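You operate a simulated robot arm through the tools that you are given. There is no shell and no other tool.

Carry out the task below with a simulated robot arm. There is one attempt and no reset: what you move stays moved.

Task
Swap the empty clip strip for the red one from the strip bin.
Fine: rocker to LOCK before the swap, empty strip into the red tub, bin shut again, clip dial on the new colour.

It is judged by the outcome, as a careful person would: the job done as asked, and still so three seconds after it is handed in. It fails if anything else is knocked over, pushed out of place, dropped, spilled or broken.

Robot
A 7-joint arm with a two-finger parallel gripper, fixed in place. Base frame: the origin is on the floor under the middle of its stand, x ahead of it, y to its left, z up; the work surface is at about z = 860. Lengths are in mm, angles in degrees, forces in N, time in s.
With the tool pointing down near the work surface it reaches from about 240 to 680 mm from the base axis. Its first joint turns from -66.0 to 66.0 degrees. Payload 2.4 kg.
The tool frame sits at the grasp point between the pads (the TCP): z along the fingers, y along the line on which they close. The tips reach 30 mm beyond it. The gripper opens to 94 mm. The fingers are 28 mm wide and 10 mm thick; the gripper's body (50 by 96 mm) begins 55 mm behind the TCP.
Orientation is told as [roll, pitch, yaw] about the base's x, y, z axes, in that order, counted from this pose: with the fingers straight down and closing along the base's y, the tool's x points along the base's -x, its y along +y and its z along -z.

Tools
- The arm moves only by the tool move_arm. Its argument "plan" is a list of rows, each a list of 3 entries, a list of its own where there are three numbers: the shift along the tool's x, y, z in units of 20 mm (1.0 is 20 mm), then the turn, a rotation vector about the tool's x, y, z in units of 5 degrees (1.0 is 5 degrees), then the gripper command, from -1 (shut) to 1 (fully open), values between in proportion. In form: [[[tx, ty, tz], [wx, wy, wz], hand], ...]. A call has 1 to 20 rows; each row shifts and turns the commanded pose from where the row before left it, along the tool's axes as they then stand. A call with a number of a shift or a turn outside -1 to 1 is refused whole. Rows are played at 5 a second. More than 50 mm and 8.6 degrees between two rows, or a gripper value outside its range, and nothing of the call is played. A pose out of reach is approached as far as the arm can. The call stops where the force on the tool passes 40 N (or 10 N more than at its start, if that is more) or the arm is blocked; 0.2 s more then pass. The fingers move at their own pace (about 153 mm/s each) and stop on an object; they squeeze with about 33 N. The grip force told is the motor's: it shows also when the fingers shut on nothing. Time passes only in rows, and 0.2 s behind the last, so rows that do not move let the fingers close. It gives the time, the measured TCP pose, the force on the tool (base axes), the opening and the grip force at its end, in the units of the frame above (readings bear some noise), with the torque about the TCP (base axes, N m) and any sound that the robot's microphone picked up.
- Cameras (640 x 400 px; columns grow to the right, rows downward): "scene" is fixed at [48.2, 503.6, 1403.2]; the picture's right is [-0.35, -0.94, 0.00], its down [-0.75, 0.28, -0.60] and it looks along [0.56, -0.21, -0.80] (base axes); focal length 214 px, centre (320, 200). "wrist" rides on the gripper at [76, 14, -102] in the tool frame; the picture's right is [-0.18, 0.98, 0.00], its down [-0.75, -0.14, -0.64] and it looks along [-0.63, -0.12, 0.77] (tool axes); focal length 243 px, centre (320, 200). There is no depth. A picture from a camera that has moved, and an enlarged one, comes with that camera's place and axes in the base frame and with its lens. The place of the scene camera against the robot may be out by one fixed shift of up to 18 mm in any direction.
- camera(camera): a new picture of that camera. It takes no simulated time.
- inspect(camera, box): a new picture of the part [left, top, right, bottom] of that camera's present view, enlarged. It takes no simulated time.
- hand_in(): hands the job in; it is judged then, once.

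Nothing tells you positions but the pictures and the camera data. Unless the task says otherwise, let go and move clear before handing in.

The tools are called after "Emit:" as a command line: name --argument value ..., lists and objects as JSON in quotes. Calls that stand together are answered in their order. move_arm: Moves the arm, as the interface text tells. Its arguments: {"type":"object","properties":{"plan":{"type":"array","items":{"type":"array"}}},"required":["plan"]} The other tools are called the same way: camera (camera) takes a picture; inspect (camera, box) takes an enlarged picture of a part of a camera's view; hand_in () hands the job in.

At the start:

```text
clock: 0.0
ee_pos: [307.7, 245.2, 1209.0]
ee_rot: [-0.1, 0.0, 0.0]
force: [0.2, -0.3, -0.1]
ft_torque: [0.03, -0.02, -0.01]
opening: 94.1
gripper_force: 0.1
```

scene: 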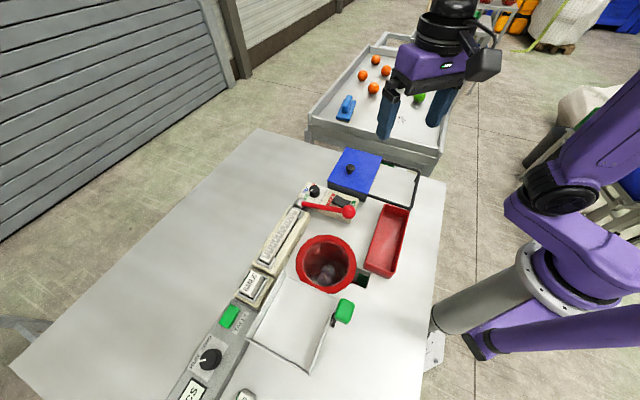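
wrist: 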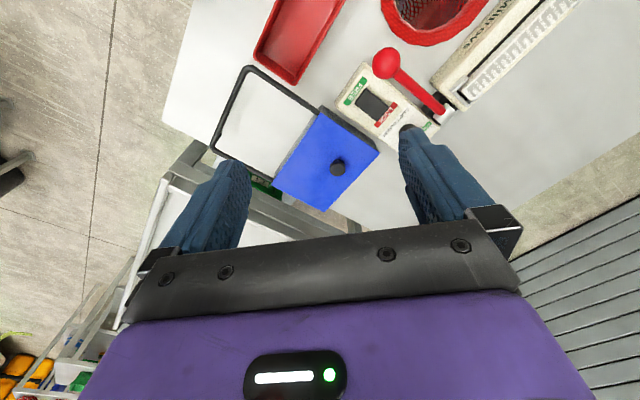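

The scene shows a bench with a machine (rocker, dial, red lever), a blue-lidded bin, a red tub and a red funnel. I'll look closer before I move anything.

Emit:
inspect --camera "scene" --box '[280, 130, 440, 230]'

Emit:
inspect --camera "scene" --box '[160, 270, 360, 400]'

Emit:
inspect --camera "scene" --box '[220, 200, 420, 325]'

Emit:
inspect --camera "wrist" --box '[200, 0, 520, 200]'

Emit:
inspect --camera "wrist" --box '[320, 0, 640, 200]'

```text
4.00 times, centred on (360, 180) of scene
camera zoom: at [48.2, 503.6, 1403.2], right [-0.35, -0.94, 0.0], down [-0.75, 0.28, -0.6], along [0.56, -0.21, -0.8], focal length 858 px, centre (160, 280)
```

zoom: 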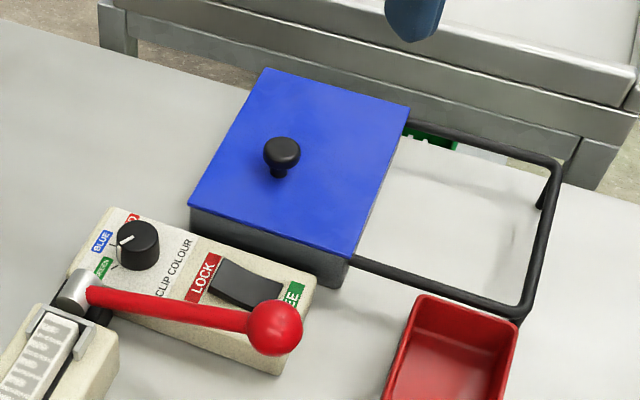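

```text
3.08 times, centred on (260, 335) of scene
camera zoom: at [48.2, 503.6, 1403.2], right [-0.35, -0.94, 0.0], down [-0.75, 0.28, -0.6], along [0.56, -0.21, -0.8], focal length 660 px, centre (505, -215)
```

zoom: 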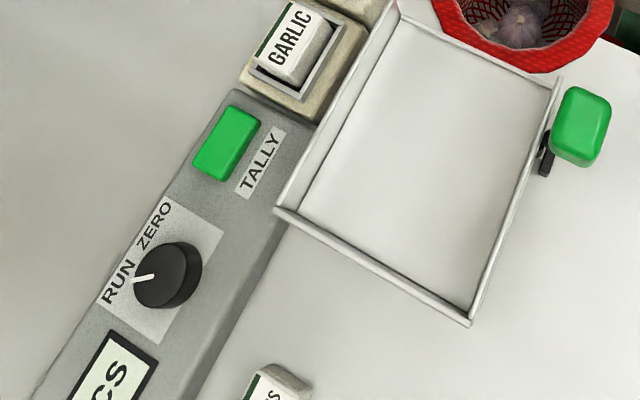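

```text
3.20 times, centred on (320, 262) of scene
camera zoom: at [48.2, 503.6, 1403.2], right [-0.35, -0.94, 0.0], down [-0.75, 0.28, -0.6], along [0.56, -0.21, -0.8], focal length 686 px, centre (320, 0)
```

zoom: 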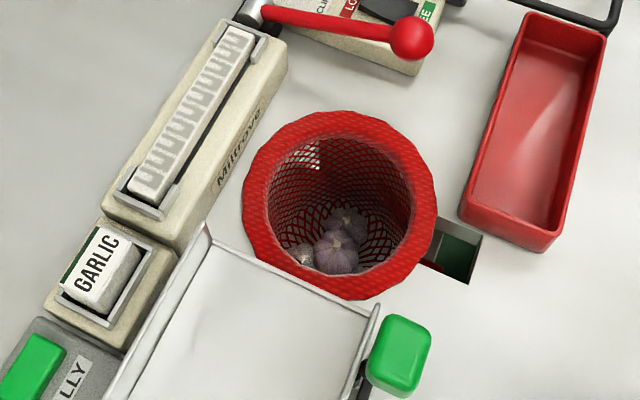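

```text
2.00 times, centred on (360, 100) of wrist
camera zoom: at [231.2, 261.0, 1311.9], right [0.18, 0.98, 0.0], down [0.75, -0.14, 0.64], along [0.63, -0.12, -0.77], focal length 485 px, centre (240, 400)
```

zoom: 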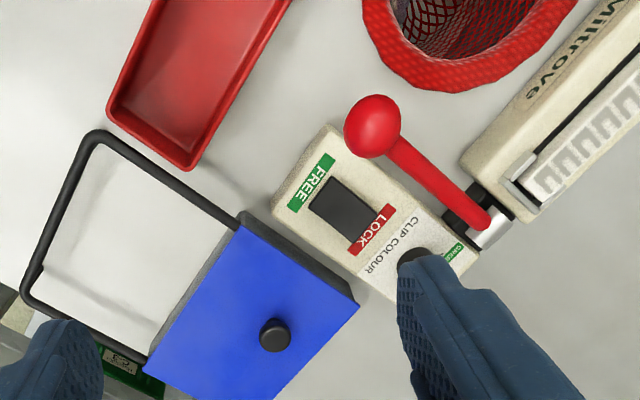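

```text
2.00 times, centred on (480, 100) of wrist
camera zoom: at [231.2, 261.0, 1311.9], right [0.18, 0.98, 0.0], down [0.75, -0.14, 0.64], along [0.63, -0.12, -0.77], focal length 485 px, centre (0, 400)
```

zoom: 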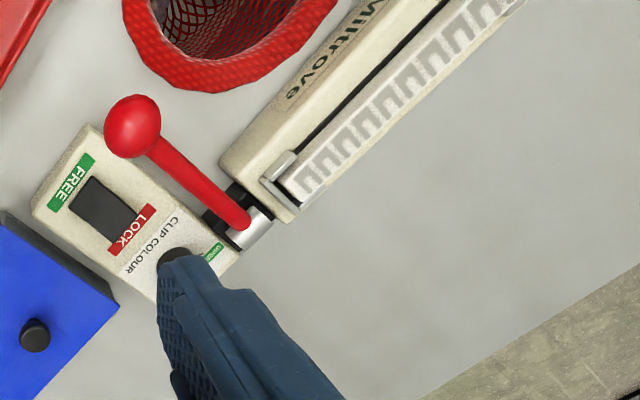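

I've roughed out the layout: strip channel around (335,500), rocker and dial box around (400,345), bin around (460,250), red tub around (225,245). I'll move the arm over the machine and turn it so the wrist camera shows more.

Emit:
move_arm --plan '[[[0, 1, 0.25], [0, 0, 0], 1], [[0, 1, 0.25], [0, 0, 0], 1], [[0, 1, 0.25], [0, 0, 0], 1], [[0, 1, 0.25], [0, 0, 0], 1], [[0, 1, 0.25], [0, 0, 0], 1], [[0, 1, 0.25], [0, 0, 0], 1], [[0, 1, 0.25], [0, 0, 0], 1], [[0, 1, 0.25], [0, 0, 0], 1], [[0, 1, 0.25], [0, 0, 0], 1], [[0, 1, 0.25], [0, 0, 0], 1], [[0, 0, 0], [0, 0, 1], 1], [[0, 0, 0], [0, 0, 1], 1], [[0, 0, 0], [0, 0, 1], 1], [[0, 0, 0], [0, 0, 1], 1], [[0, 0, 0], [0, 0, 1], 1], [[0, 0, 0], [0, 0, 1], 1], [[0, 0, 0], [0, 0, 1], 1], [[0, 0, 0], [0, 0, 1], 1], [[0, 0, 0], [0, 0, 1], 1]]'

Emit:
camera --camera "wrist"

Emit:
camera --camera "scene"

```text
clock: 4.0
ee_pos: [307.8, 446.5, 1158.0]
ee_rot: [0.0, 0.0, -45.2]
force: [-0.1, -0.6, 0.4]
ft_torque: [-0.03, -0.02, 0.03]
opening: 94.2
gripper_force: 0.1
```

```text
taken
camera wrist: at [263.7, 510.8, 1261.9], right [0.83, 0.56, 0.0], down [0.43, -0.63, 0.64], along [0.36, -0.53, -0.77], focal length 243 px, centre (320, 200)
```

wrist: 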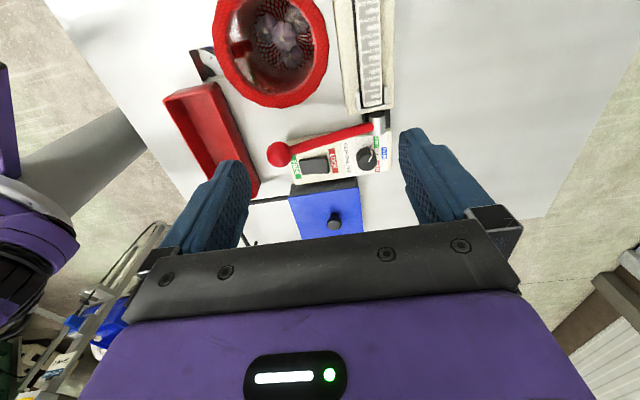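

```text
taken
```

scene: 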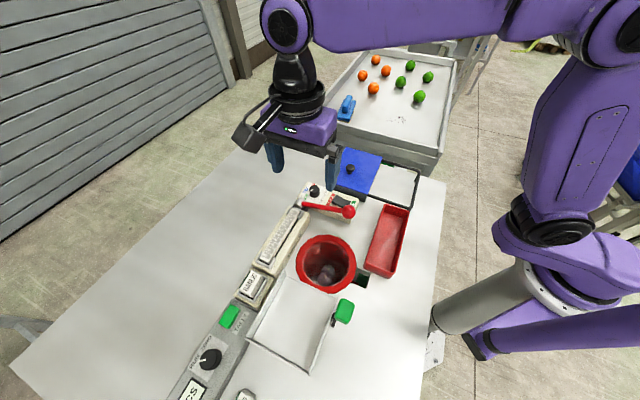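

Emit:
inspect --camera "wrist" --box '[240, 90, 420, 202]'

Emit:
inspect --camera "wrist" --box '[220, 0, 420, 125]'

Emit:
inspect --camera "wrist" --box '[220, 150, 420, 275]'

```text
3.56 times, centred on (330, 146) of wrist
camera zoom: at [263.7, 510.8, 1261.9], right [0.83, 0.56, 0.0], down [0.43, -0.63, 0.64], along [0.36, -0.53, -0.77], focal length 863 px, centre (284, 392)
```

zoom: 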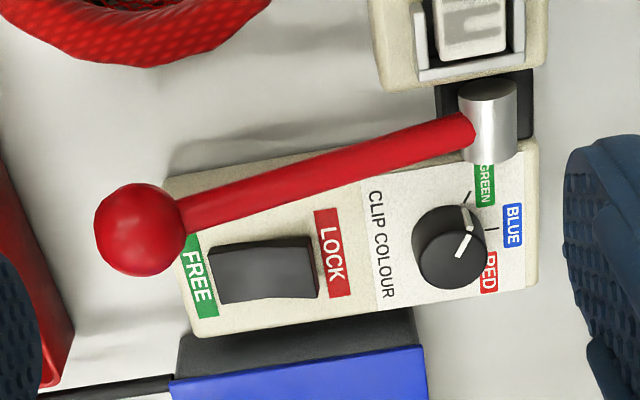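

```text
3.20 times, centred on (320, 62) of wrist
camera zoom: at [263.7, 510.8, 1261.9], right [0.83, 0.56, 0.0], down [0.43, -0.63, 0.64], along [0.36, -0.53, -0.77], focal length 776 px, centre (320, 640)
```

zoom: 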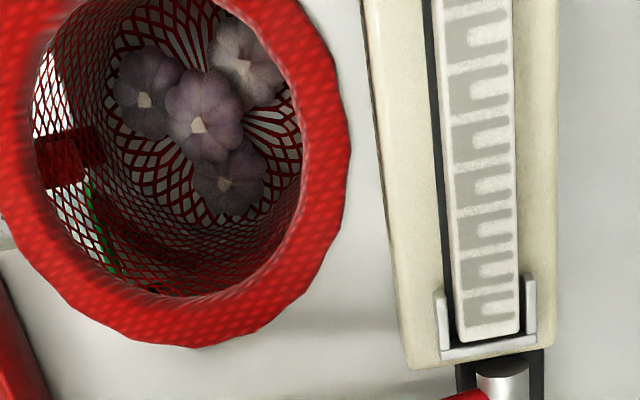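

```text
3.20 times, centred on (320, 212) of wrist
camera zoom: at [263.7, 510.8, 1261.9], right [0.83, 0.56, 0.0], down [0.43, -0.63, 0.64], along [0.36, -0.53, -0.77], focal length 776 px, centre (320, 160)
```

zoom: 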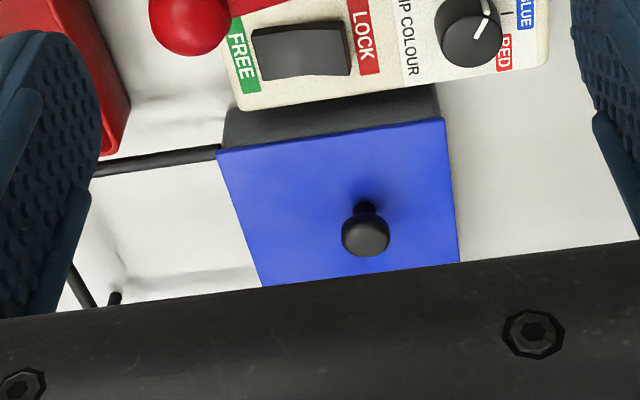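

I can see the rocker box (FREE/LOCK and the clip dial), the lever with its red ball, the strip in its channel, and the bin lid with its knob at about (477,246,922). Next I'll move the camera for a better view of the strip and channel.

Emit:
move_arm --plan '[[[0, 0, 0], [0, 0, -1], 1], [[0, 0, 0], [0, 0, -1], 1], [[0, 0, 0], [0, 0, -1], 1], [[0, 0, 0], [0, 0, -1], 1], [[0, 0, 0], [0, 0, -1], 1], [[0, 0, 0], [0, 0, -1], 1], [[0, 0, 0], [0, 0, -1], 1], [[0, 0, 0], [0, 0, -1], 1], [[0, 0, 0], [0, 0, -1], 1], [[0.85, 0.67, 0.5], [0, 0, 0], 1], [[0.85, 0.67, 0.5], [0, 0, 0], 1], [[0.85, 0.67, 0.5], [0, 0, 0], 1], [[0.85, 0.67, 0.5], [0, 0, 0], 1]]'

Emit:
camera --camera "wrist"

Emit:
inspect --camera "wrist" --box '[220, 0, 540, 200]'

```text
clock: 6.8
ee_pos: [239.4, 500.7, 1118.2]
ee_rot: [0.0, 0.0, 0.1]
force: [-0.5, -0.3, -0.7]
ft_torque: [0.0, -0.01, -0.02]
opening: 94.1
gripper_force: 0.1
```

```text
taken
camera wrist: at [162.3, 515.3, 1221.0], right [0.18, 0.98, 0.0], down [0.75, -0.14, 0.64], along [0.63, -0.12, -0.77], focal length 243 px, centre (320, 200)
```

wrist: 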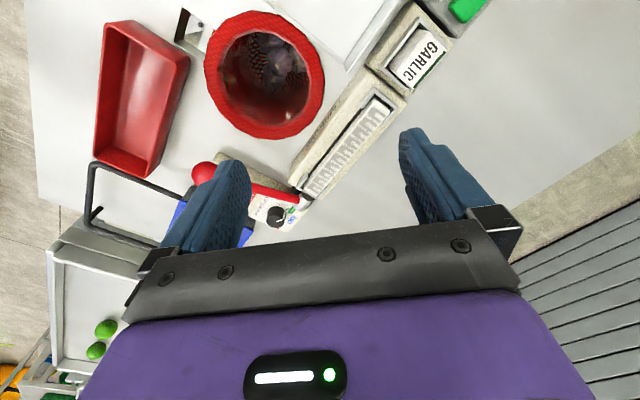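

```text
2.00 times, centred on (380, 100) of wrist
camera zoom: at [162.3, 515.3, 1221.0], right [0.18, 0.98, 0.0], down [0.75, -0.14, 0.64], along [0.63, -0.12, -0.77], focal length 485 px, centre (200, 400)
```

zoom: 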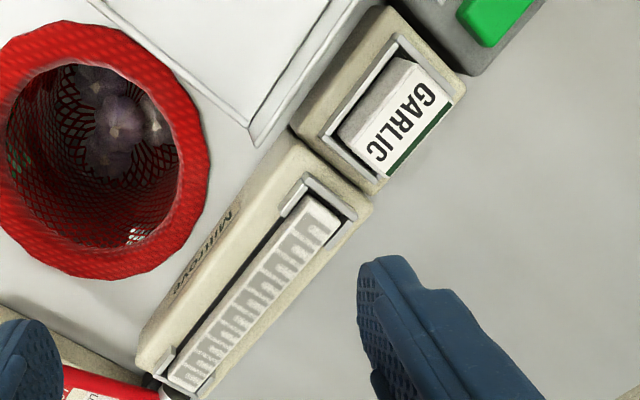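

Emit:
inspect --camera "wrist" --box '[280, 80, 420, 168]'

Emit:
inspect --camera "wrist" --box '[280, 140, 360, 230]'

```text
4.55 times, centred on (350, 124) of wrist
camera zoom: at [162.3, 515.3, 1221.0], right [0.18, 0.98, 0.0], down [0.75, -0.14, 0.64], along [0.63, -0.12, -0.77], focal length 1103 px, centre (184, 546)
```

zoom: 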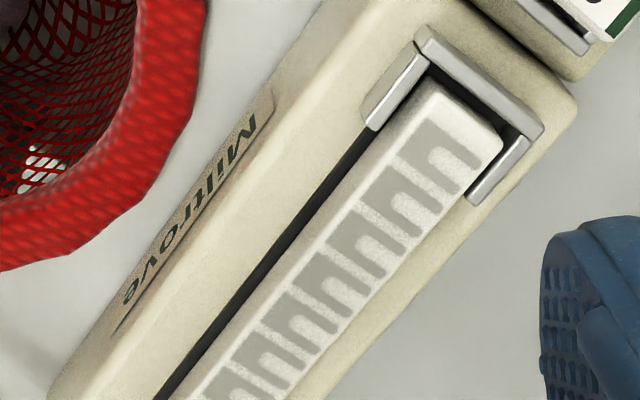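

```text
4.44 times, centred on (320, 185) of wrist
camera zoom: at [162.3, 515.3, 1221.0], right [0.18, 0.98, 0.0], down [0.75, -0.14, 0.64], along [0.63, -0.12, -0.77], focal length 1078 px, centre (320, 267)
```

zoom: 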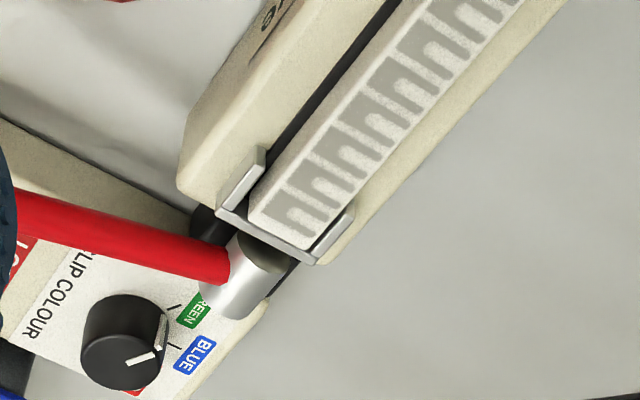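

The strip sits on top of the channel body between two U-shaped end brackets, and the dial pointer looks set to BLUE. I'll move above the LOCK end of the rocker, near (397,331), with the gripper shut and lined up with the rocker box, and look again before pressing.

Emit:
move_arm --plan '[[[-0.878, -0.944, 0.378], [0, 0, 0], 0], [[-0.878, -0.944, 0.378], [0, 0, 0], -0.5], [[-0.878, -0.944, 0.378], [0, 0, 0], -1], [[-0.878, -0.944, 0.378], [0, 0, 0], -1], [[-0.878, -0.944, 0.378], [0, 0, 0], -1], [[-0.878, -0.944, 0.378], [0, 0, 0], -1], [[-0.878, -0.944, 0.378], [0, 0, 0], -1], [[-0.878, -0.944, 0.378], [0, 0, 0], -1], [[-0.878, -0.944, 0.378], [0, 0, 0], -1], [[0, 0, 0], [0, 0, 0.94], -1], [[0, 0, 0], [0, 0, 0.94], -1], [[0, 0, 0], [0, 0, 0.94], -1], [[0, 0, 0], [0, 0, 0.94], -1], [[0, 0, 0], [0, 0, 0.94], -1], [[0, 0, 0], [0, 0, 0.94], -1], [[0, 0, 0], [0, 0, 0.94], -1], [[0, 0, 0], [0, 0, 0.94], -1], [[0, 0, 0], [0, 0, 0.94], -1], [[0, 0, 0], [0, 0, 0.94], -1]]'

Emit:
camera --camera "wrist"

Emit:
inspect --camera "wrist" --box '[220, 50, 420, 175]'

```text
clock: 10.8
ee_pos: [398.2, 329.9, 1049.5]
ee_rot: [0.0, 0.0, -47.1]
force: [-0.3, 0.1, 1.0]
ft_torque: [-0.02, 0.04, -0.03]
opening: 0.0
gripper_force: 32.9
```

```text
taken
camera wrist: at [356.4, 395.8, 1153.3], right [0.85, 0.53, 0.0], down [0.41, -0.65, 0.64], along [0.34, -0.54, -0.77], focal length 243 px, centre (320, 200)
```

wrist: 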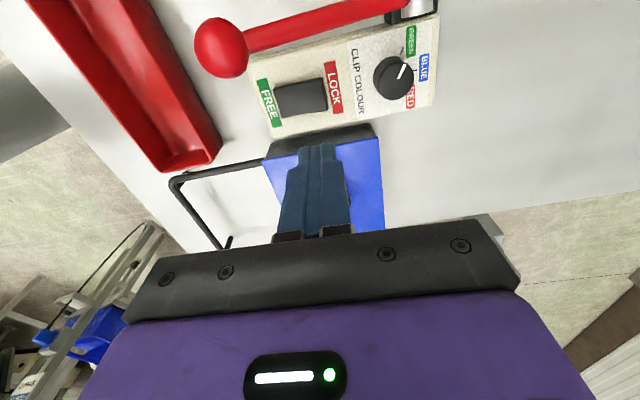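

```text
3.20 times, centred on (320, 112) of wrist
camera zoom: at [356.4, 395.8, 1153.3], right [0.85, 0.53, 0.0], down [0.41, -0.65, 0.64], along [0.34, -0.54, -0.77], focal length 776 px, centre (320, 480)
```

zoom: 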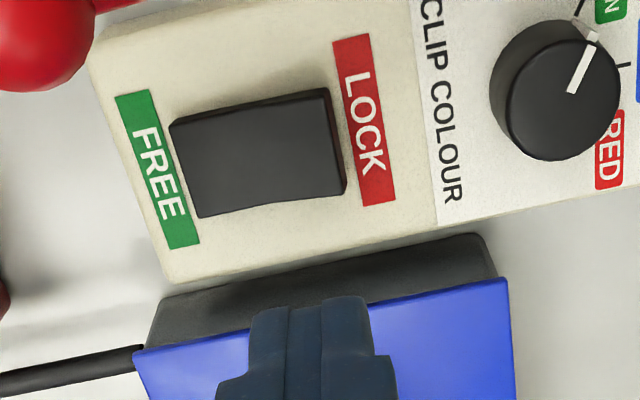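

The LOCK end of the rocker stands proud, so it is currently at FREE. I'll shift 5 mm toward the rocker's centre and come down in stages.

Emit:
move_arm --plan '[[[0, -0.25, 0.9], [0, 0, 0], -1], [[0, 0, 0.9], [0, 0, 0], -1], [[0, 0, 0.9], [0, 0, 0], -1], [[0, 0, 0.9], [0, 0, 0], -1], [[0, 0, 0.9], [0, 0, 0], -1], [[0, 0, 0.7], [0, 0, 0], -1]]'

Emit:
camera --camera "wrist"

Emit:
inspect --camera "scene" --box '[280, 130, 440, 230]'

```text
clock: 12.2
ee_pos: [393.1, 326.6, 946.1]
ee_rot: [0.0, 0.0, -47.0]
force: [0.3, -0.9, -0.9]
ft_torque: [0.02, 0.01, -0.01]
opening: 0.1
gripper_force: 33.3
```

```text
taken
camera wrist: at [352.6, 392.5, 1049.6], right [0.84, 0.54, 0.0], down [0.41, -0.65, 0.64], along [0.34, -0.54, -0.77], focal length 243 px, centre (320, 200)
```

wrist: 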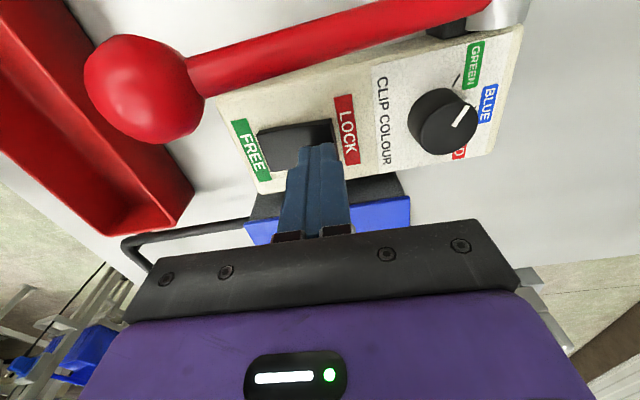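

```text
4.00 times, centred on (360, 180) of scene
camera zoom: at [48.2, 503.6, 1403.2], right [-0.35, -0.94, 0.0], down [-0.75, 0.28, -0.6], along [0.56, -0.21, -0.8], focal length 858 px, centre (160, 280)
```

zoom: 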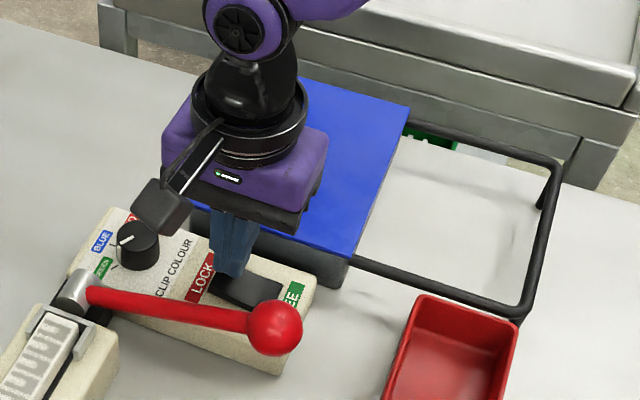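

Emit:
move_arm --plan '[[[0, 0, 0.2], [0, 0, 0], -1], [[0, 0, 0.2], [0, 0, 0], -1], [[0, 0, 0.15], [0, 0, 0], -1]]'

Emit:
inspect --camera "wrist" --box '[220, 90, 420, 215]'

```text
clock: 13.0
ee_pos: [393.1, 326.8, 935.0]
ee_rot: [0.2, -0.1, -46.9]
force: [0.2, 0.4, 5.9]
ft_torque: [-0.04, -0.02, 0.01]
opening: 0.1
gripper_force: 33.1
```

```text
3.20 times, centred on (320, 152) of wrist
camera zoom: at [352.3, 392.4, 1038.9], right [0.84, 0.54, 0.0], down [0.41, -0.65, 0.64], along [0.34, -0.54, -0.77], focal length 776 px, centre (320, 352)
```

zoom: 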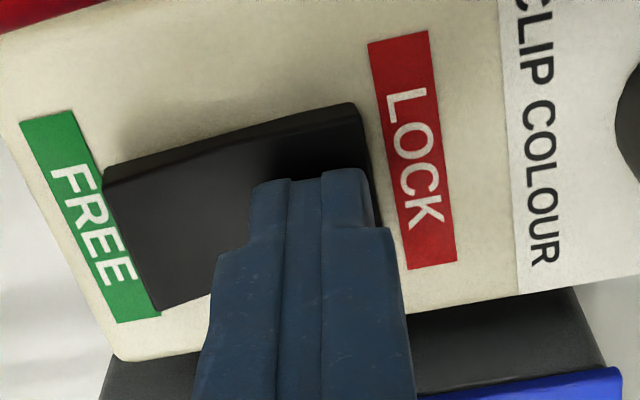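

Contact at tip height of about 905, with 6 N. I'll keep pressing in small steps.

Emit:
move_arm --plan '[[[0, 0, 0.1], [0, 0, 0], -1], [[0, 0, 0.1], [0, 0, 0], -1], [[0, 0, 0.1], [0, 0, 0], -1]]'

Emit:
inspect --camera "wrist" --box '[220, 90, 420, 215]'

```text
clock: 13.5
ee_pos: [394.6, 326.5, 935.3]
ee_rot: [0.1, 0.0, -47.0]
force: [-4.8, -2.6, 10.9]
ft_torque: [-0.25, 0.17, -0.06]
opening: 0.0
gripper_force: 33.1
stopped in row 2: the force on the tool passed its limit at 46 N (the readings are from after the stop); the commanded pose is now the measured one
```

```text
3.20 times, centred on (320, 152) of wrist
camera zoom: at [352.4, 392.5, 1038.8], right [0.84, 0.54, 0.0], down [0.41, -0.65, 0.64], along [0.35, -0.54, -0.77], focal length 776 px, centre (320, 352)
```

zoom: 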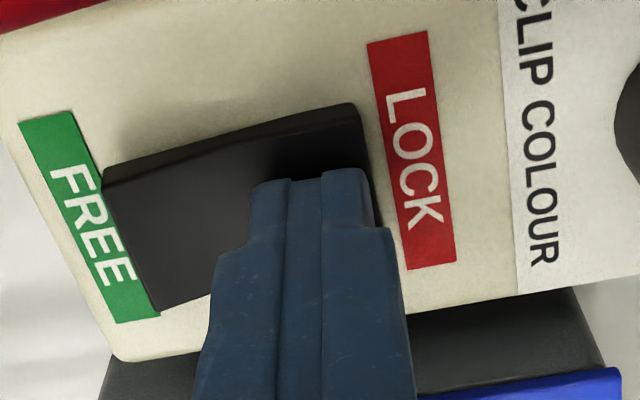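

The force rose sharply, so the rocker is at a stop. I'll lift off and check its position.

Emit:
move_arm --plan '[[[0, 0, -0.5], [0, 0, 0], -1], [[0, 0, -1], [0, 0, 0], -1], [[0, 0, -1], [0, 0, 0], -1], [[0, 0, -1], [0, 0, 0], -1], [[0, 0, -1], [0, 0, 0], -1], [[0, 0, -1], [0, 0, 0], -1]]'

Emit:
inspect --camera "wrist" --box '[220, 50, 420, 175]'

Emit:
inspect --camera "scene" --box '[290, 170, 370, 220]'

```text
clock: 14.9
ee_pos: [393.9, 326.8, 1045.2]
ee_rot: [0.1, 0.1, -47.0]
force: [-1.2, -0.1, -0.1]
ft_torque: [0.01, 0.0, 0.0]
opening: 0.1
gripper_force: 33.3
```

```text
3.20 times, centred on (320, 112) of wrist
camera zoom: at [352.0, 392.4, 1148.1], right [0.84, 0.54, 0.0], down [0.41, -0.65, 0.64], along [0.35, -0.54, -0.77], focal length 776 px, centre (320, 480)
```

zoom: 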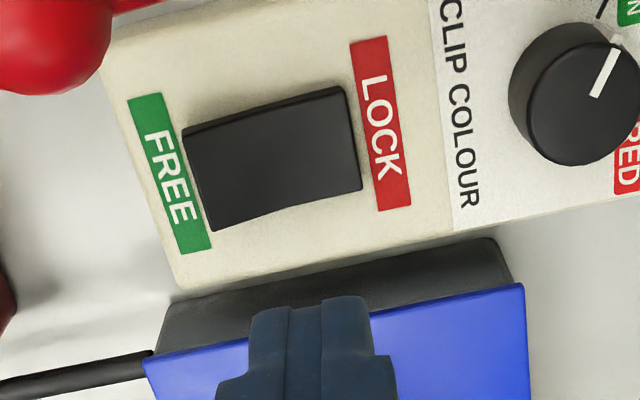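

```text
8.00 times, centred on (330, 195) of scene
camera zoom: at [48.2, 503.6, 1403.2], right [-0.35, -0.94, 0.0], down [-0.75, 0.28, -0.6], along [0.56, -0.21, -0.8], focal length 1716 px, centre (240, 240)
```

zoom: 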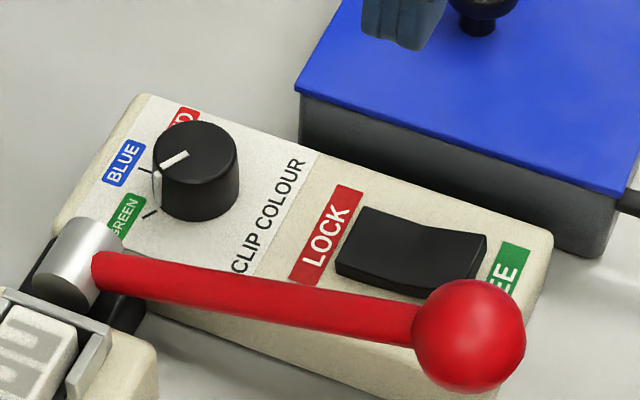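

Emit:
inspect --camera "wrist" --box '[265, 65, 355, 130]'

Emit:
inspect --camera "scene" --box '[325, 190, 357, 210]'

```text
6.15 times, centred on (310, 98) of wrist
camera zoom: at [352.0, 392.4, 1148.1], right [0.84, 0.54, 0.0], down [0.41, -0.65, 0.64], along [0.35, -0.54, -0.77], focal length 1493 px, centre (382, 831)
```

zoom: 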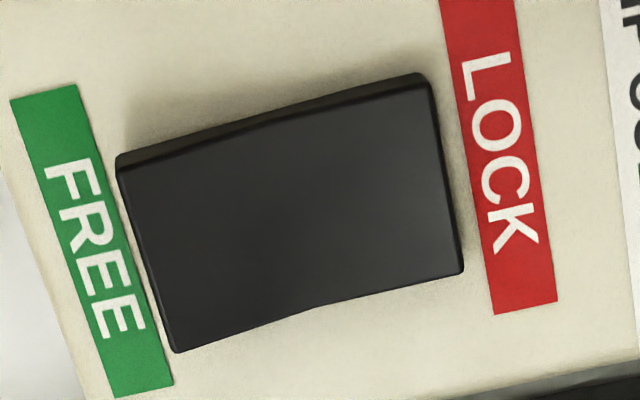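

```text
16.00 times, centred on (341, 200) of scene
camera zoom: at [48.2, 503.6, 1403.2], right [-0.35, -0.94, 0.0], down [-0.75, 0.28, -0.6], along [0.56, -0.21, -0.8], focal length 3432 px, centre (-16, 200)
```

zoom: 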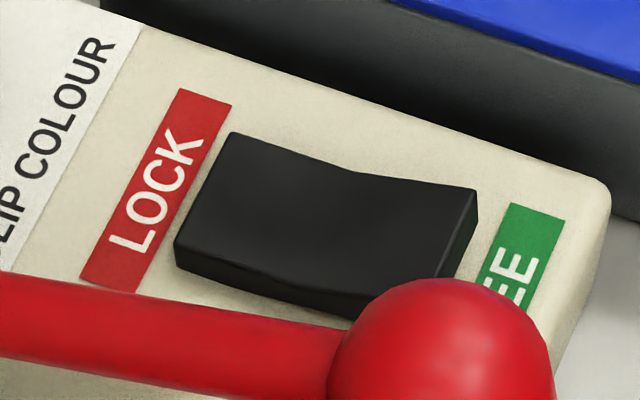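

The rocker is now flush at LOCK with the FREE end raised, so that step is done. Next I'll move over the middle of the empty strip, near (329,516), and line up with it.

Emit:
move_arm --plan '[[[0.9125, 0.407, -0.175], [0, 0, 0], -1], [[0.9125, 0.407, -0.175], [0, 0, 0], -0.5], [[0.9125, 0.407, -0.175], [0, 0, 0], 0], [[0.9125, 0.407, -0.175], [0, 0, 0], 0.1], [[0.9125, 0.407, -0.175], [0, 0, 0], 0.1], [[0.9125, 0.407, -0.175], [0, 0, 0], 0.1], [[0.9125, 0.407, -0.175], [0, 0, 0], 0.1], [[0.9125, 0.407, -0.175], [0, 0, 0], 0.1], [[0.9125, 0.407, -0.175], [0, 0, 0], 0.1], [[0.9125, 0.407, -0.175], [0, 0, 0], 0.1], [[0, 0, 0], [0, 0, -0.7], 0.1], [[0, 0, 0], [0, 0, 0], 0.1]]'

Emit:
camera --camera "wrist"

Emit:
inspect --camera "wrist" --box '[220, 0, 420, 125]'

```text
clock: 17.5
ee_pos: [328.5, 515.1, 1078.7]
ee_rot: [0.1, 0.0, -43.5]
force: [-1.1, 0.6, 0.3]
ft_torque: [-0.02, -0.01, -0.02]
opening: 51.5
gripper_force: 0.1
```

```text
taken
camera wrist: at [283.4, 578.3, 1183.3], right [0.81, 0.59, 0.0], down [0.45, -0.62, 0.64], along [0.38, -0.52, -0.77], focal length 243 px, centre (320, 200)
```

wrist: 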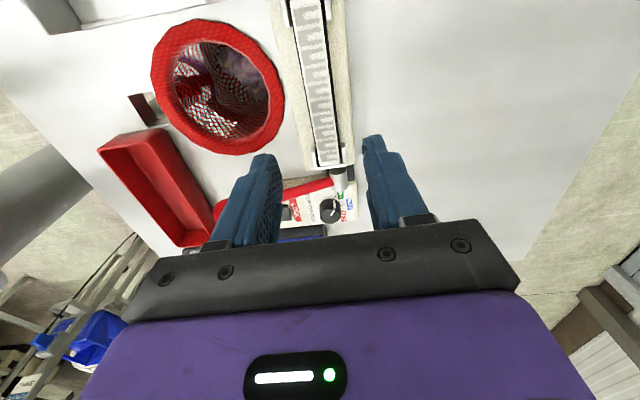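

```text
3.20 times, centred on (320, 62) of wrist
camera zoom: at [283.4, 578.3, 1183.3], right [0.81, 0.59, 0.0], down [0.45, -0.62, 0.64], along [0.38, -0.52, -0.77], focal length 776 px, centre (320, 640)
```

zoom: 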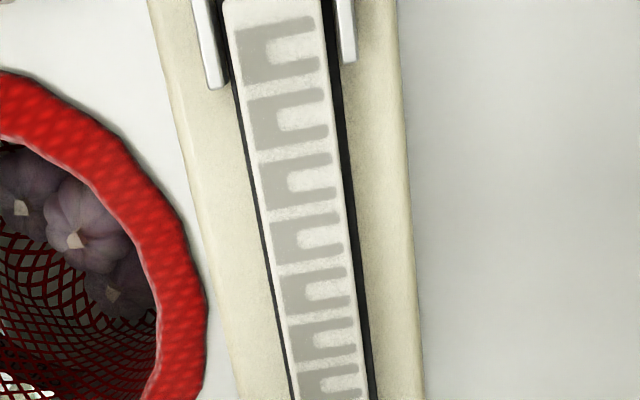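

The fingers are centred over the strip and aligned with it. I estimate its top at z≈926. I'll lower to just above it and check.

Emit:
move_arm --plan '[[[0, 0, 1], [0, 0, 0], 0], [[0, 0, 1], [0, 0, 0], 0], [[0, 0, 1], [0, 0, 0], 0], [[0, 0, 1], [0, 0, 0], 0], [[0, 0, 1], [0, 0, 0], 0], [[0, 0, 0.6], [0, 0, 0], 0]]'

Emit:
camera --camera "wrist"

Emit:
inspect --camera "wrist" --box '[240, 60, 400, 200]'

Emit:
inspect --camera "scene" --box '[230, 180, 350, 280]'

```text
clock: 18.9
ee_pos: [329.9, 514.7, 967.7]
ee_rot: [0.2, 0.0, -43.6]
force: [1.1, 0.6, 0.8]
ft_torque: [0.06, -0.03, -0.01]
opening: 46.7
gripper_force: 0.1
```

```text
taken
camera wrist: at [283.8, 578.3, 1071.3], right [0.81, 0.59, 0.0], down [0.45, -0.62, 0.64], along [0.38, -0.52, -0.77], focal length 243 px, centre (320, 200)
```

wrist: 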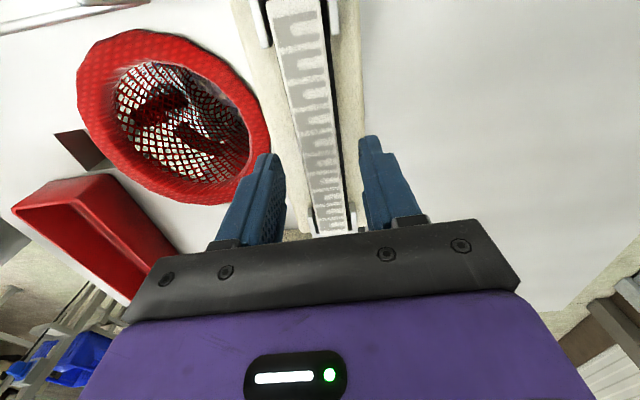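

```text
2.86 times, centred on (320, 130) of wrist
camera zoom: at [283.8, 578.3, 1071.3], right [0.81, 0.59, 0.0], down [0.45, -0.62, 0.64], along [0.38, -0.52, -0.77], focal length 693 px, centre (320, 400)
```

zoom: 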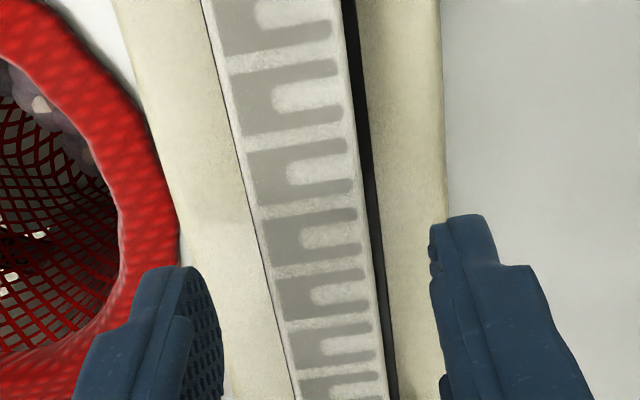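

```text
4.00 times, centred on (290, 230) of scene
camera zoom: at [48.2, 503.6, 1403.2], right [-0.35, -0.94, 0.0], down [-0.75, 0.28, -0.6], along [0.56, -0.21, -0.8], focal length 858 px, centre (440, 80)
```

zoom: 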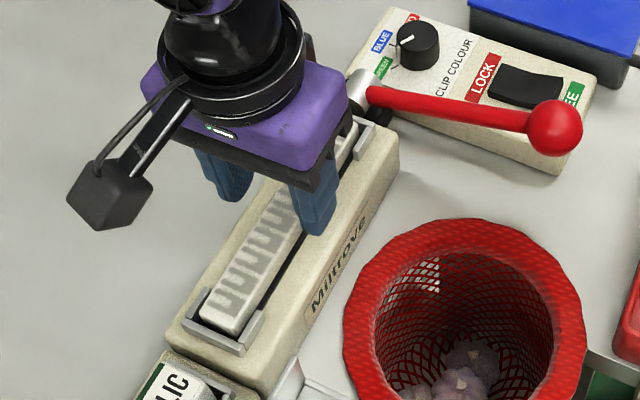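

The rim of the red net sits low, at bench level, and the fingers straddle the strip cleanly. I'll lower in small steps until the tips are just above the channel body.

Emit:
move_arm --plan '[[[0, 0, 0.5], [0, 0, 0], -0.1], [[0, 0, 0.2], [0, 0, 0], -0.1], [[0, 0, 0.15], [0, 0, 0], -0.1], [[0, 0, 0.1], [0, 0, 0], -0.1]]'

Emit:
inspect --camera "wrist" --box '[240, 80, 400, 200]'

Emit:
inspect --camera "scene" --box '[260, 200, 340, 260]'

```text
clock: 19.9
ee_pos: [329.7, 514.8, 949.2]
ee_rot: [0.2, 0.0, -43.4]
force: [0.2, 0.4, 0.1]
ft_torque: [0.03, -0.02, 0.0]
opening: 42.5
gripper_force: 0.1
```

```text
3.33 times, centred on (320, 140) of wrist
camera zoom: at [283.5, 578.1, 1052.5], right [0.81, 0.59, 0.0], down [0.45, -0.62, 0.64], along [0.38, -0.52, -0.77], focal length 809 px, centre (320, 400)
```

zoom: 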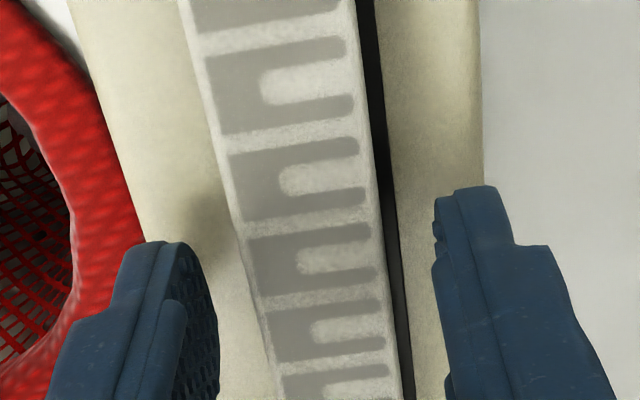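

```text
6.67 times, centred on (300, 230) of scene
camera zoom: at [48.2, 503.6, 1403.2], right [-0.35, -0.94, 0.0], down [-0.75, 0.28, -0.6], along [0.56, -0.21, -0.8], focal length 1430 px, centre (453, 0)
```

zoom: 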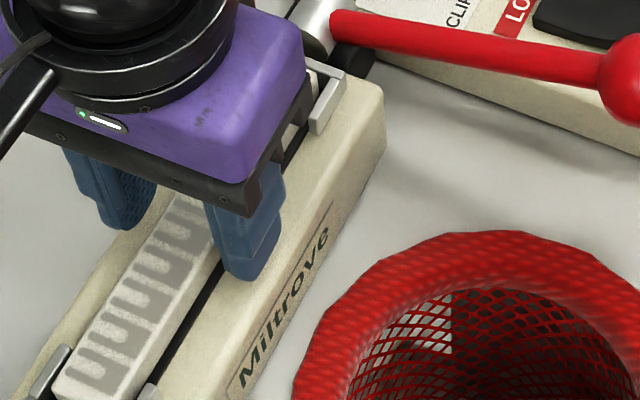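

Emit:
move_arm --plan '[[[0, 0, 0.1], [0, 0, 0], -0.1], [[0, 0, 0.1], [0, 0, 0], -0.1]]'

Emit:
inspect --camera "wrist" --box '[240, 80, 400, 200]'

Emit:
inspect --camera "scene" --box '[260, 210, 308, 246]'

```text
clock: 20.5
ee_pos: [330.7, 515.2, 945.0]
ee_rot: [0.2, 0.0, -43.5]
force: [-0.1, -0.7, 0.1]
ft_torque: [-0.03, -0.02, 0.0]
opening: 42.1
gripper_force: 0.1
```

```text
3.33 times, centred on (320, 140) of wrist
camera zoom: at [283.8, 578.6, 1048.6], right [0.81, 0.59, 0.0], down [0.45, -0.62, 0.64], along [0.38, -0.52, -0.77], focal length 809 px, centre (320, 400)
```

zoom: 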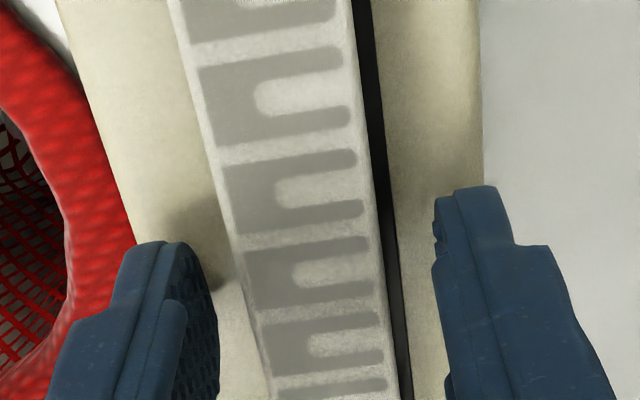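

```text
11.11 times, centred on (284, 228) of scene
camera zoom: at [48.2, 503.6, 1403.2], right [-0.35, -0.94, 0.0], down [-0.75, 0.28, -0.6], along [0.56, -0.21, -0.8], focal length 2383 px, centre (720, -111)
```

zoom: 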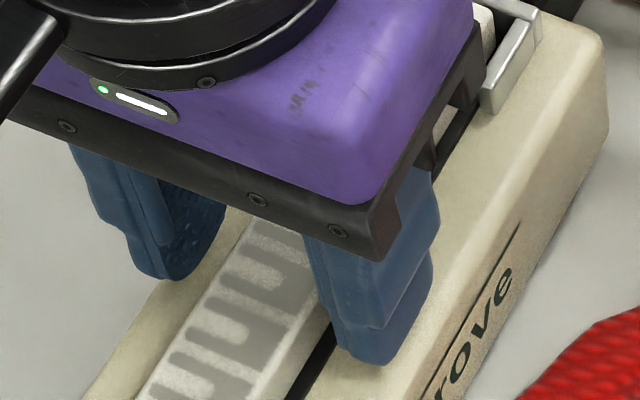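

Emit:
move_arm --plan '[[[0, 0, 0.08], [0, 0, 0], -0.1], [[0, 0, 0.08], [0, 0, 0], -0.1]]'

Emit:
inspect --camera "wrist" --box '[240, 80, 400, 200]'

```text
clock: 21.1
ee_pos: [329.8, 516.4, 942.1]
ee_rot: [0.2, 0.1, -43.4]
force: [0.0, 0.8, -0.5]
ft_torque: [0.04, -0.02, 0.0]
opening: 42.2
gripper_force: 0.1
```

```text
3.33 times, centred on (320, 140) of wrist
camera zoom: at [283.6, 578.5, 1045.3], right [0.81, 0.59, 0.0], down [0.45, -0.62, 0.64], along [0.38, -0.52, -0.77], focal length 809 px, centre (320, 400)
```

zoom: 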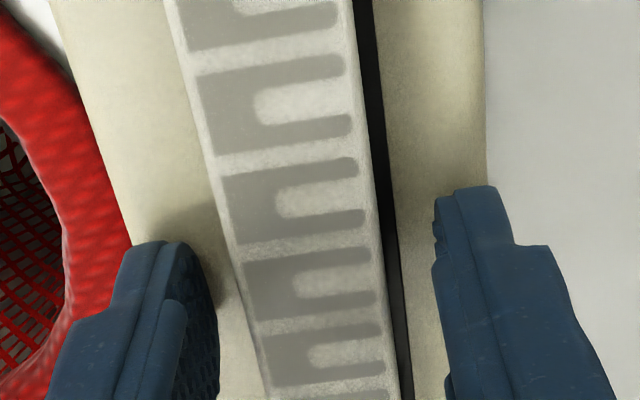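

Still no contact, with tips at z≈912, which overlaps the strip by roughly 14 mm. I'll close on the strip.

Emit:
move_arm --plan '[[[0, 0, 0], [0, 0, 0], -0.3], [[0, 0, 0], [0, 0, 0], -1], [[0, 0, 0], [0, 0, 0], -1], [[0, 0, 0], [0, 0, 0], -1]]'

Emit:
inspect --camera "wrist" --box '[240, 80, 400, 200]'

Emit:
inspect --camera "scene" --box '[230, 190, 350, 280]'

```text
clock: 22.1
ee_pos: [329.4, 515.2, 941.2]
ee_rot: [0.0, -0.1, -43.5]
force: [-3.6, -3.4, 2.6]
ft_torque: [-0.36, 0.02, -1.2]
opening: 31.3
gripper_force: 45.4
```

```text
3.33 times, centred on (320, 140) of wrist
camera zoom: at [283.6, 578.3, 1045.2], right [0.81, 0.58, 0.0], down [0.45, -0.62, 0.64], along [0.38, -0.52, -0.77], focal length 809 px, centre (320, 400)
```

zoom: 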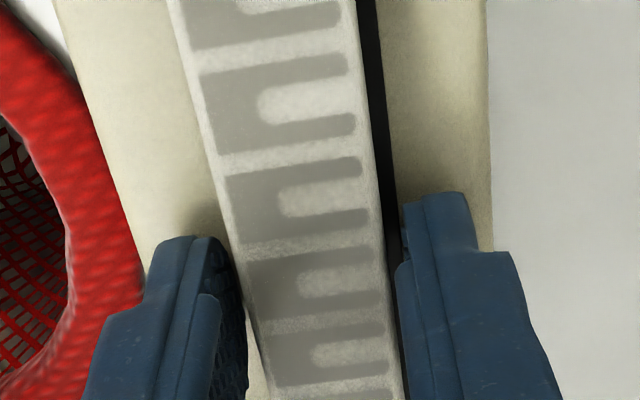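

```text
4.44 times, centred on (290, 235) of scene
camera zoom: at [48.1, 503.4, 1403.3], right [-0.35, -0.94, 0.0], down [-0.75, 0.28, -0.6], along [0.56, -0.21, -0.8], focal length 953 px, centre (453, 44)
```

zoom: 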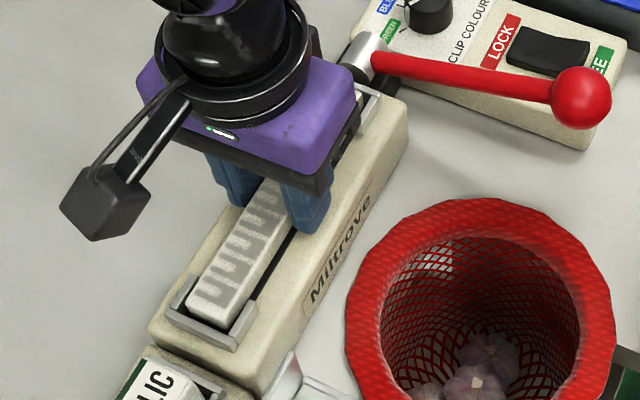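

The fingers stopped at 31 mm, wider than the strip (about 23 mm), so they caught something below it, probably the black seat. I'll open, rise a few millimetres, and try again higher.

Emit:
move_arm --plan '[[[0, 0, 0], [0, 0, 0], -0.1], [[0, 0, 0], [0, 0, 0], -0.1], [[0, 0, -0.2], [0, 0, 0], -0.1], [[0, 0, -0.05], [0, 0, 0], -0.1]]'

Emit:
inspect --camera "wrist" --box '[270, 100, 390, 190]'

Emit:
inspect --camera "scene" --box '[262, 215, 302, 245]'

```text
clock: 23.1
ee_pos: [329.5, 515.1, 947.1]
ee_rot: [0.1, 0.0, -43.5]
force: [0.3, -0.7, 0.9]
ft_torque: [0.0, -0.03, 0.03]
opening: 42.2
gripper_force: 0.0
```

```text
4.44 times, centred on (330, 145) of wrist
camera zoom: at [283.7, 578.3, 1050.6], right [0.81, 0.59, 0.0], down [0.45, -0.62, 0.64], along [0.38, -0.52, -0.77], focal length 1078 px, centre (276, 444)
```

zoom: 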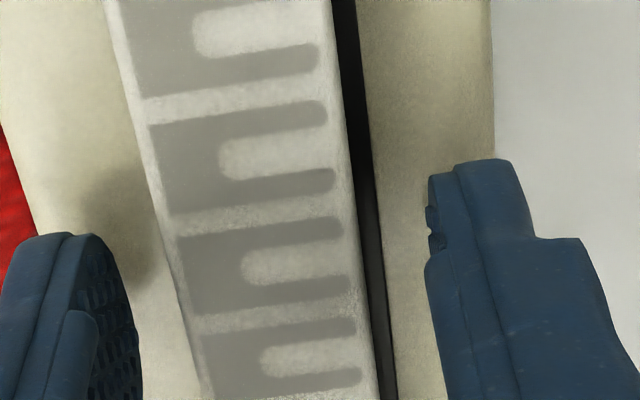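

```text
13.33 times, centred on (282, 230) of scene
camera zoom: at [48.2, 503.6, 1403.2], right [-0.35, -0.94, 0.0], down [-0.75, 0.28, -0.6], along [0.56, -0.21, -0.8], focal length 2860 px, centre (827, -200)
```

zoom: 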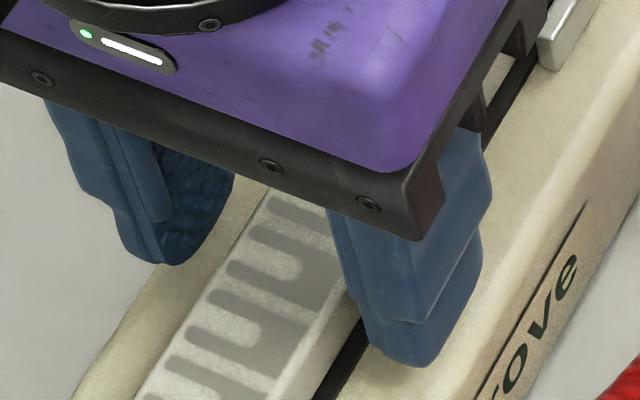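

Emit:
move_arm --plan '[[[0, 0, 0], [0, 0, 0], -0.3], [[0, 0, 0], [0, 0, 0], -1], [[0, 0, 0], [0, 0, 0], -1], [[0, 0, 0], [0, 0, 0], -1]]'

Emit:
inspect --camera "wrist" --box '[270, 100, 390, 190]'

Emit:
inspect --camera "scene" --box '[230, 190, 350, 280]'

```text
clock: 24.1
ee_pos: [329.1, 514.8, 946.9]
ee_rot: [0.1, 0.0, -43.5]
force: [-0.4, -0.6, 0.1]
ft_torque: [0.03, 0.03, 0.03]
opening: 23.9
gripper_force: 33.8
```

```text
4.44 times, centred on (330, 145) of wrist
camera zoom: at [283.6, 578.3, 1050.5], right [0.81, 0.59, 0.0], down [0.45, -0.62, 0.64], along [0.38, -0.52, -0.77], focal length 1078 px, centre (276, 444)
```

zoom: 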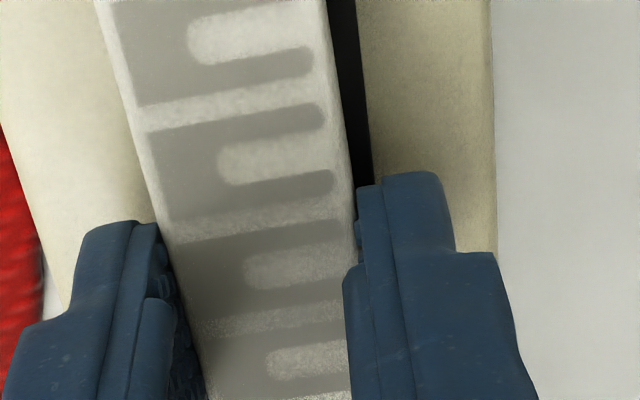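

```text
4.44 times, centred on (290, 235) of scene
camera zoom: at [48.2, 503.6, 1403.2], right [-0.35, -0.94, 0.0], down [-0.75, 0.28, -0.6], along [0.56, -0.21, -0.8], focal length 953 px, centre (453, 44)
```

zoom: 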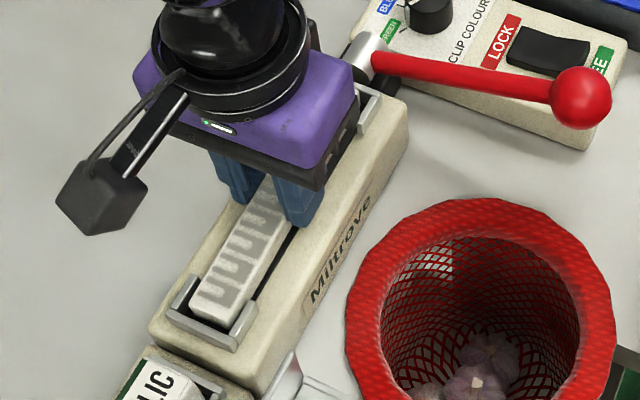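

The grip is now on the strip itself (23.9 mm) with no side load. I'll lift straight up slowly and check that it comes free.

Emit:
move_arm --plan '[[[0, 0, -0.15], [0, 0, 0], -1], [[0, 0, -0.2], [0, 0, 0], -1], [[0, 0, -0.3], [0, 0, 0], -1], [[0, 0, -0.4], [0, 0, 0], -1]]'

Emit:
camera --camera "wrist"

Emit:
inspect --camera "scene" --box '[230, 190, 350, 280]'

```text
clock: 25.1
ee_pos: [328.1, 515.4, 968.3]
ee_rot: [0.2, 0.0, -43.6]
force: [0.2, 0.1, 0.3]
ft_torque: [0.0, -0.01, 0.02]
opening: 0.0
gripper_force: 33.0
```

```text
taken
camera wrist: at [283.3, 578.3, 1071.5], right [0.81, 0.59, 0.0], down [0.45, -0.62, 0.64], along [0.38, -0.52, -0.77], focal length 243 px, centre (320, 200)
```

wrist: 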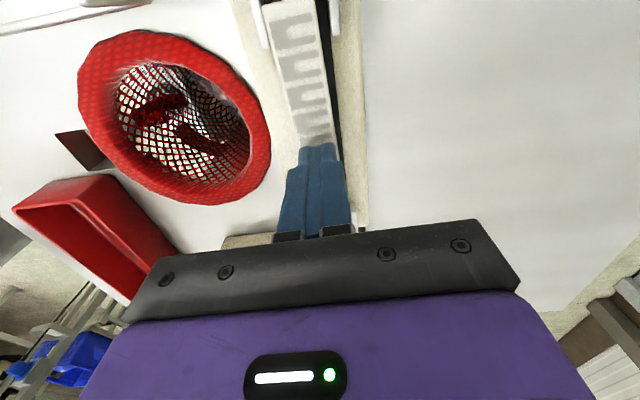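

```text
4.44 times, centred on (290, 235) of scene
camera zoom: at [48.2, 503.6, 1403.2], right [-0.35, -0.94, 0.0], down [-0.75, 0.28, -0.6], along [0.56, -0.21, -0.8], focal length 953 px, centre (453, 44)
```

zoom: 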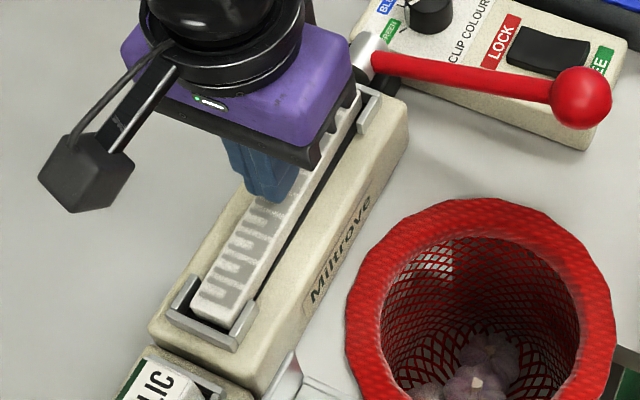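

The fingers slipped off and the strip stayed put. I'll check whether it shifted, then try a slightly deeper grip.

Emit:
move_arm --plan '[[[0, 0, -1], [0, 0, 0], -0.1], [[0, 0, -1], [0, 0, 0], -0.1], [[0, 0, -1], [0, 0, 0], -0.1], [[0, 0, -1], [0, 0, 0], -0.1], [[0, 0, -1], [0, 0, 0], -0.1], [[1, 0, 0], [0, 0, 0], -0.1], [[1, 0, 0], [0, 0, 0], -0.1]]'

Emit:
inspect --camera "wrist" --box '[240, 0, 400, 100]'

Emit:
inspect --camera "wrist" --box '[240, 100, 400, 200]'

Emit:
inspect --camera "scene" --box '[230, 190, 350, 280]'

```text
clock: 26.7
ee_pos: [301.3, 541.5, 1068.4]
ee_rot: [0.1, -0.1, -43.5]
force: [-0.2, -0.1, -0.4]
ft_torque: [0.02, -0.02, 0.0]
opening: 42.0
gripper_force: 0.0
```

```text
4.00 times, centred on (320, 50) of wrist
camera zoom: at [255.2, 605.2, 1172.0], right [0.81, 0.59, 0.0], down [0.45, -0.62, 0.64], along [0.38, -0.52, -0.77], focal length 970 px, centre (320, 800)
```

zoom: 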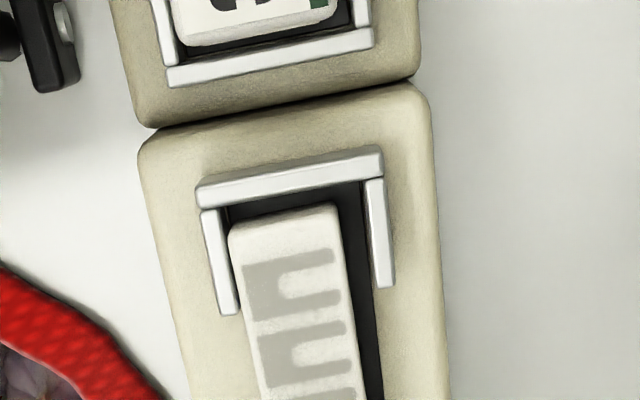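

```text
4.00 times, centred on (320, 150) of wrist
camera zoom: at [255.2, 605.2, 1172.0], right [0.81, 0.59, 0.0], down [0.45, -0.62, 0.64], along [0.38, -0.52, -0.77], focal length 970 px, centre (320, 400)
```

zoom: 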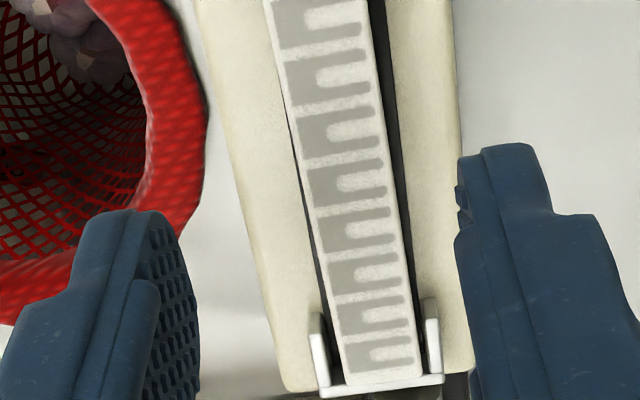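

```text
4.44 times, centred on (290, 235) of scene
camera zoom: at [48.3, 503.6, 1403.2], right [-0.35, -0.94, 0.0], down [-0.75, 0.28, -0.6], along [0.56, -0.21, -0.8], focal length 953 px, centre (453, 44)
```

zoom: 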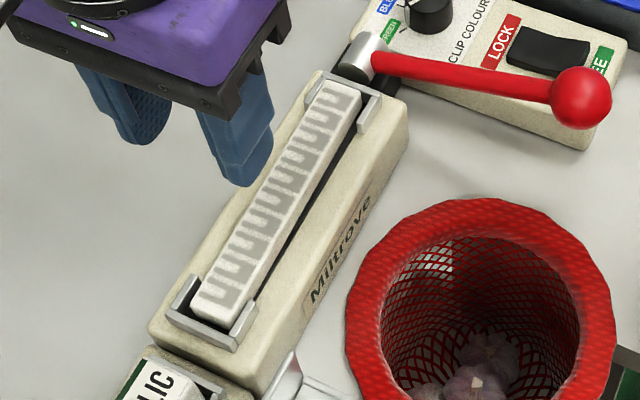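

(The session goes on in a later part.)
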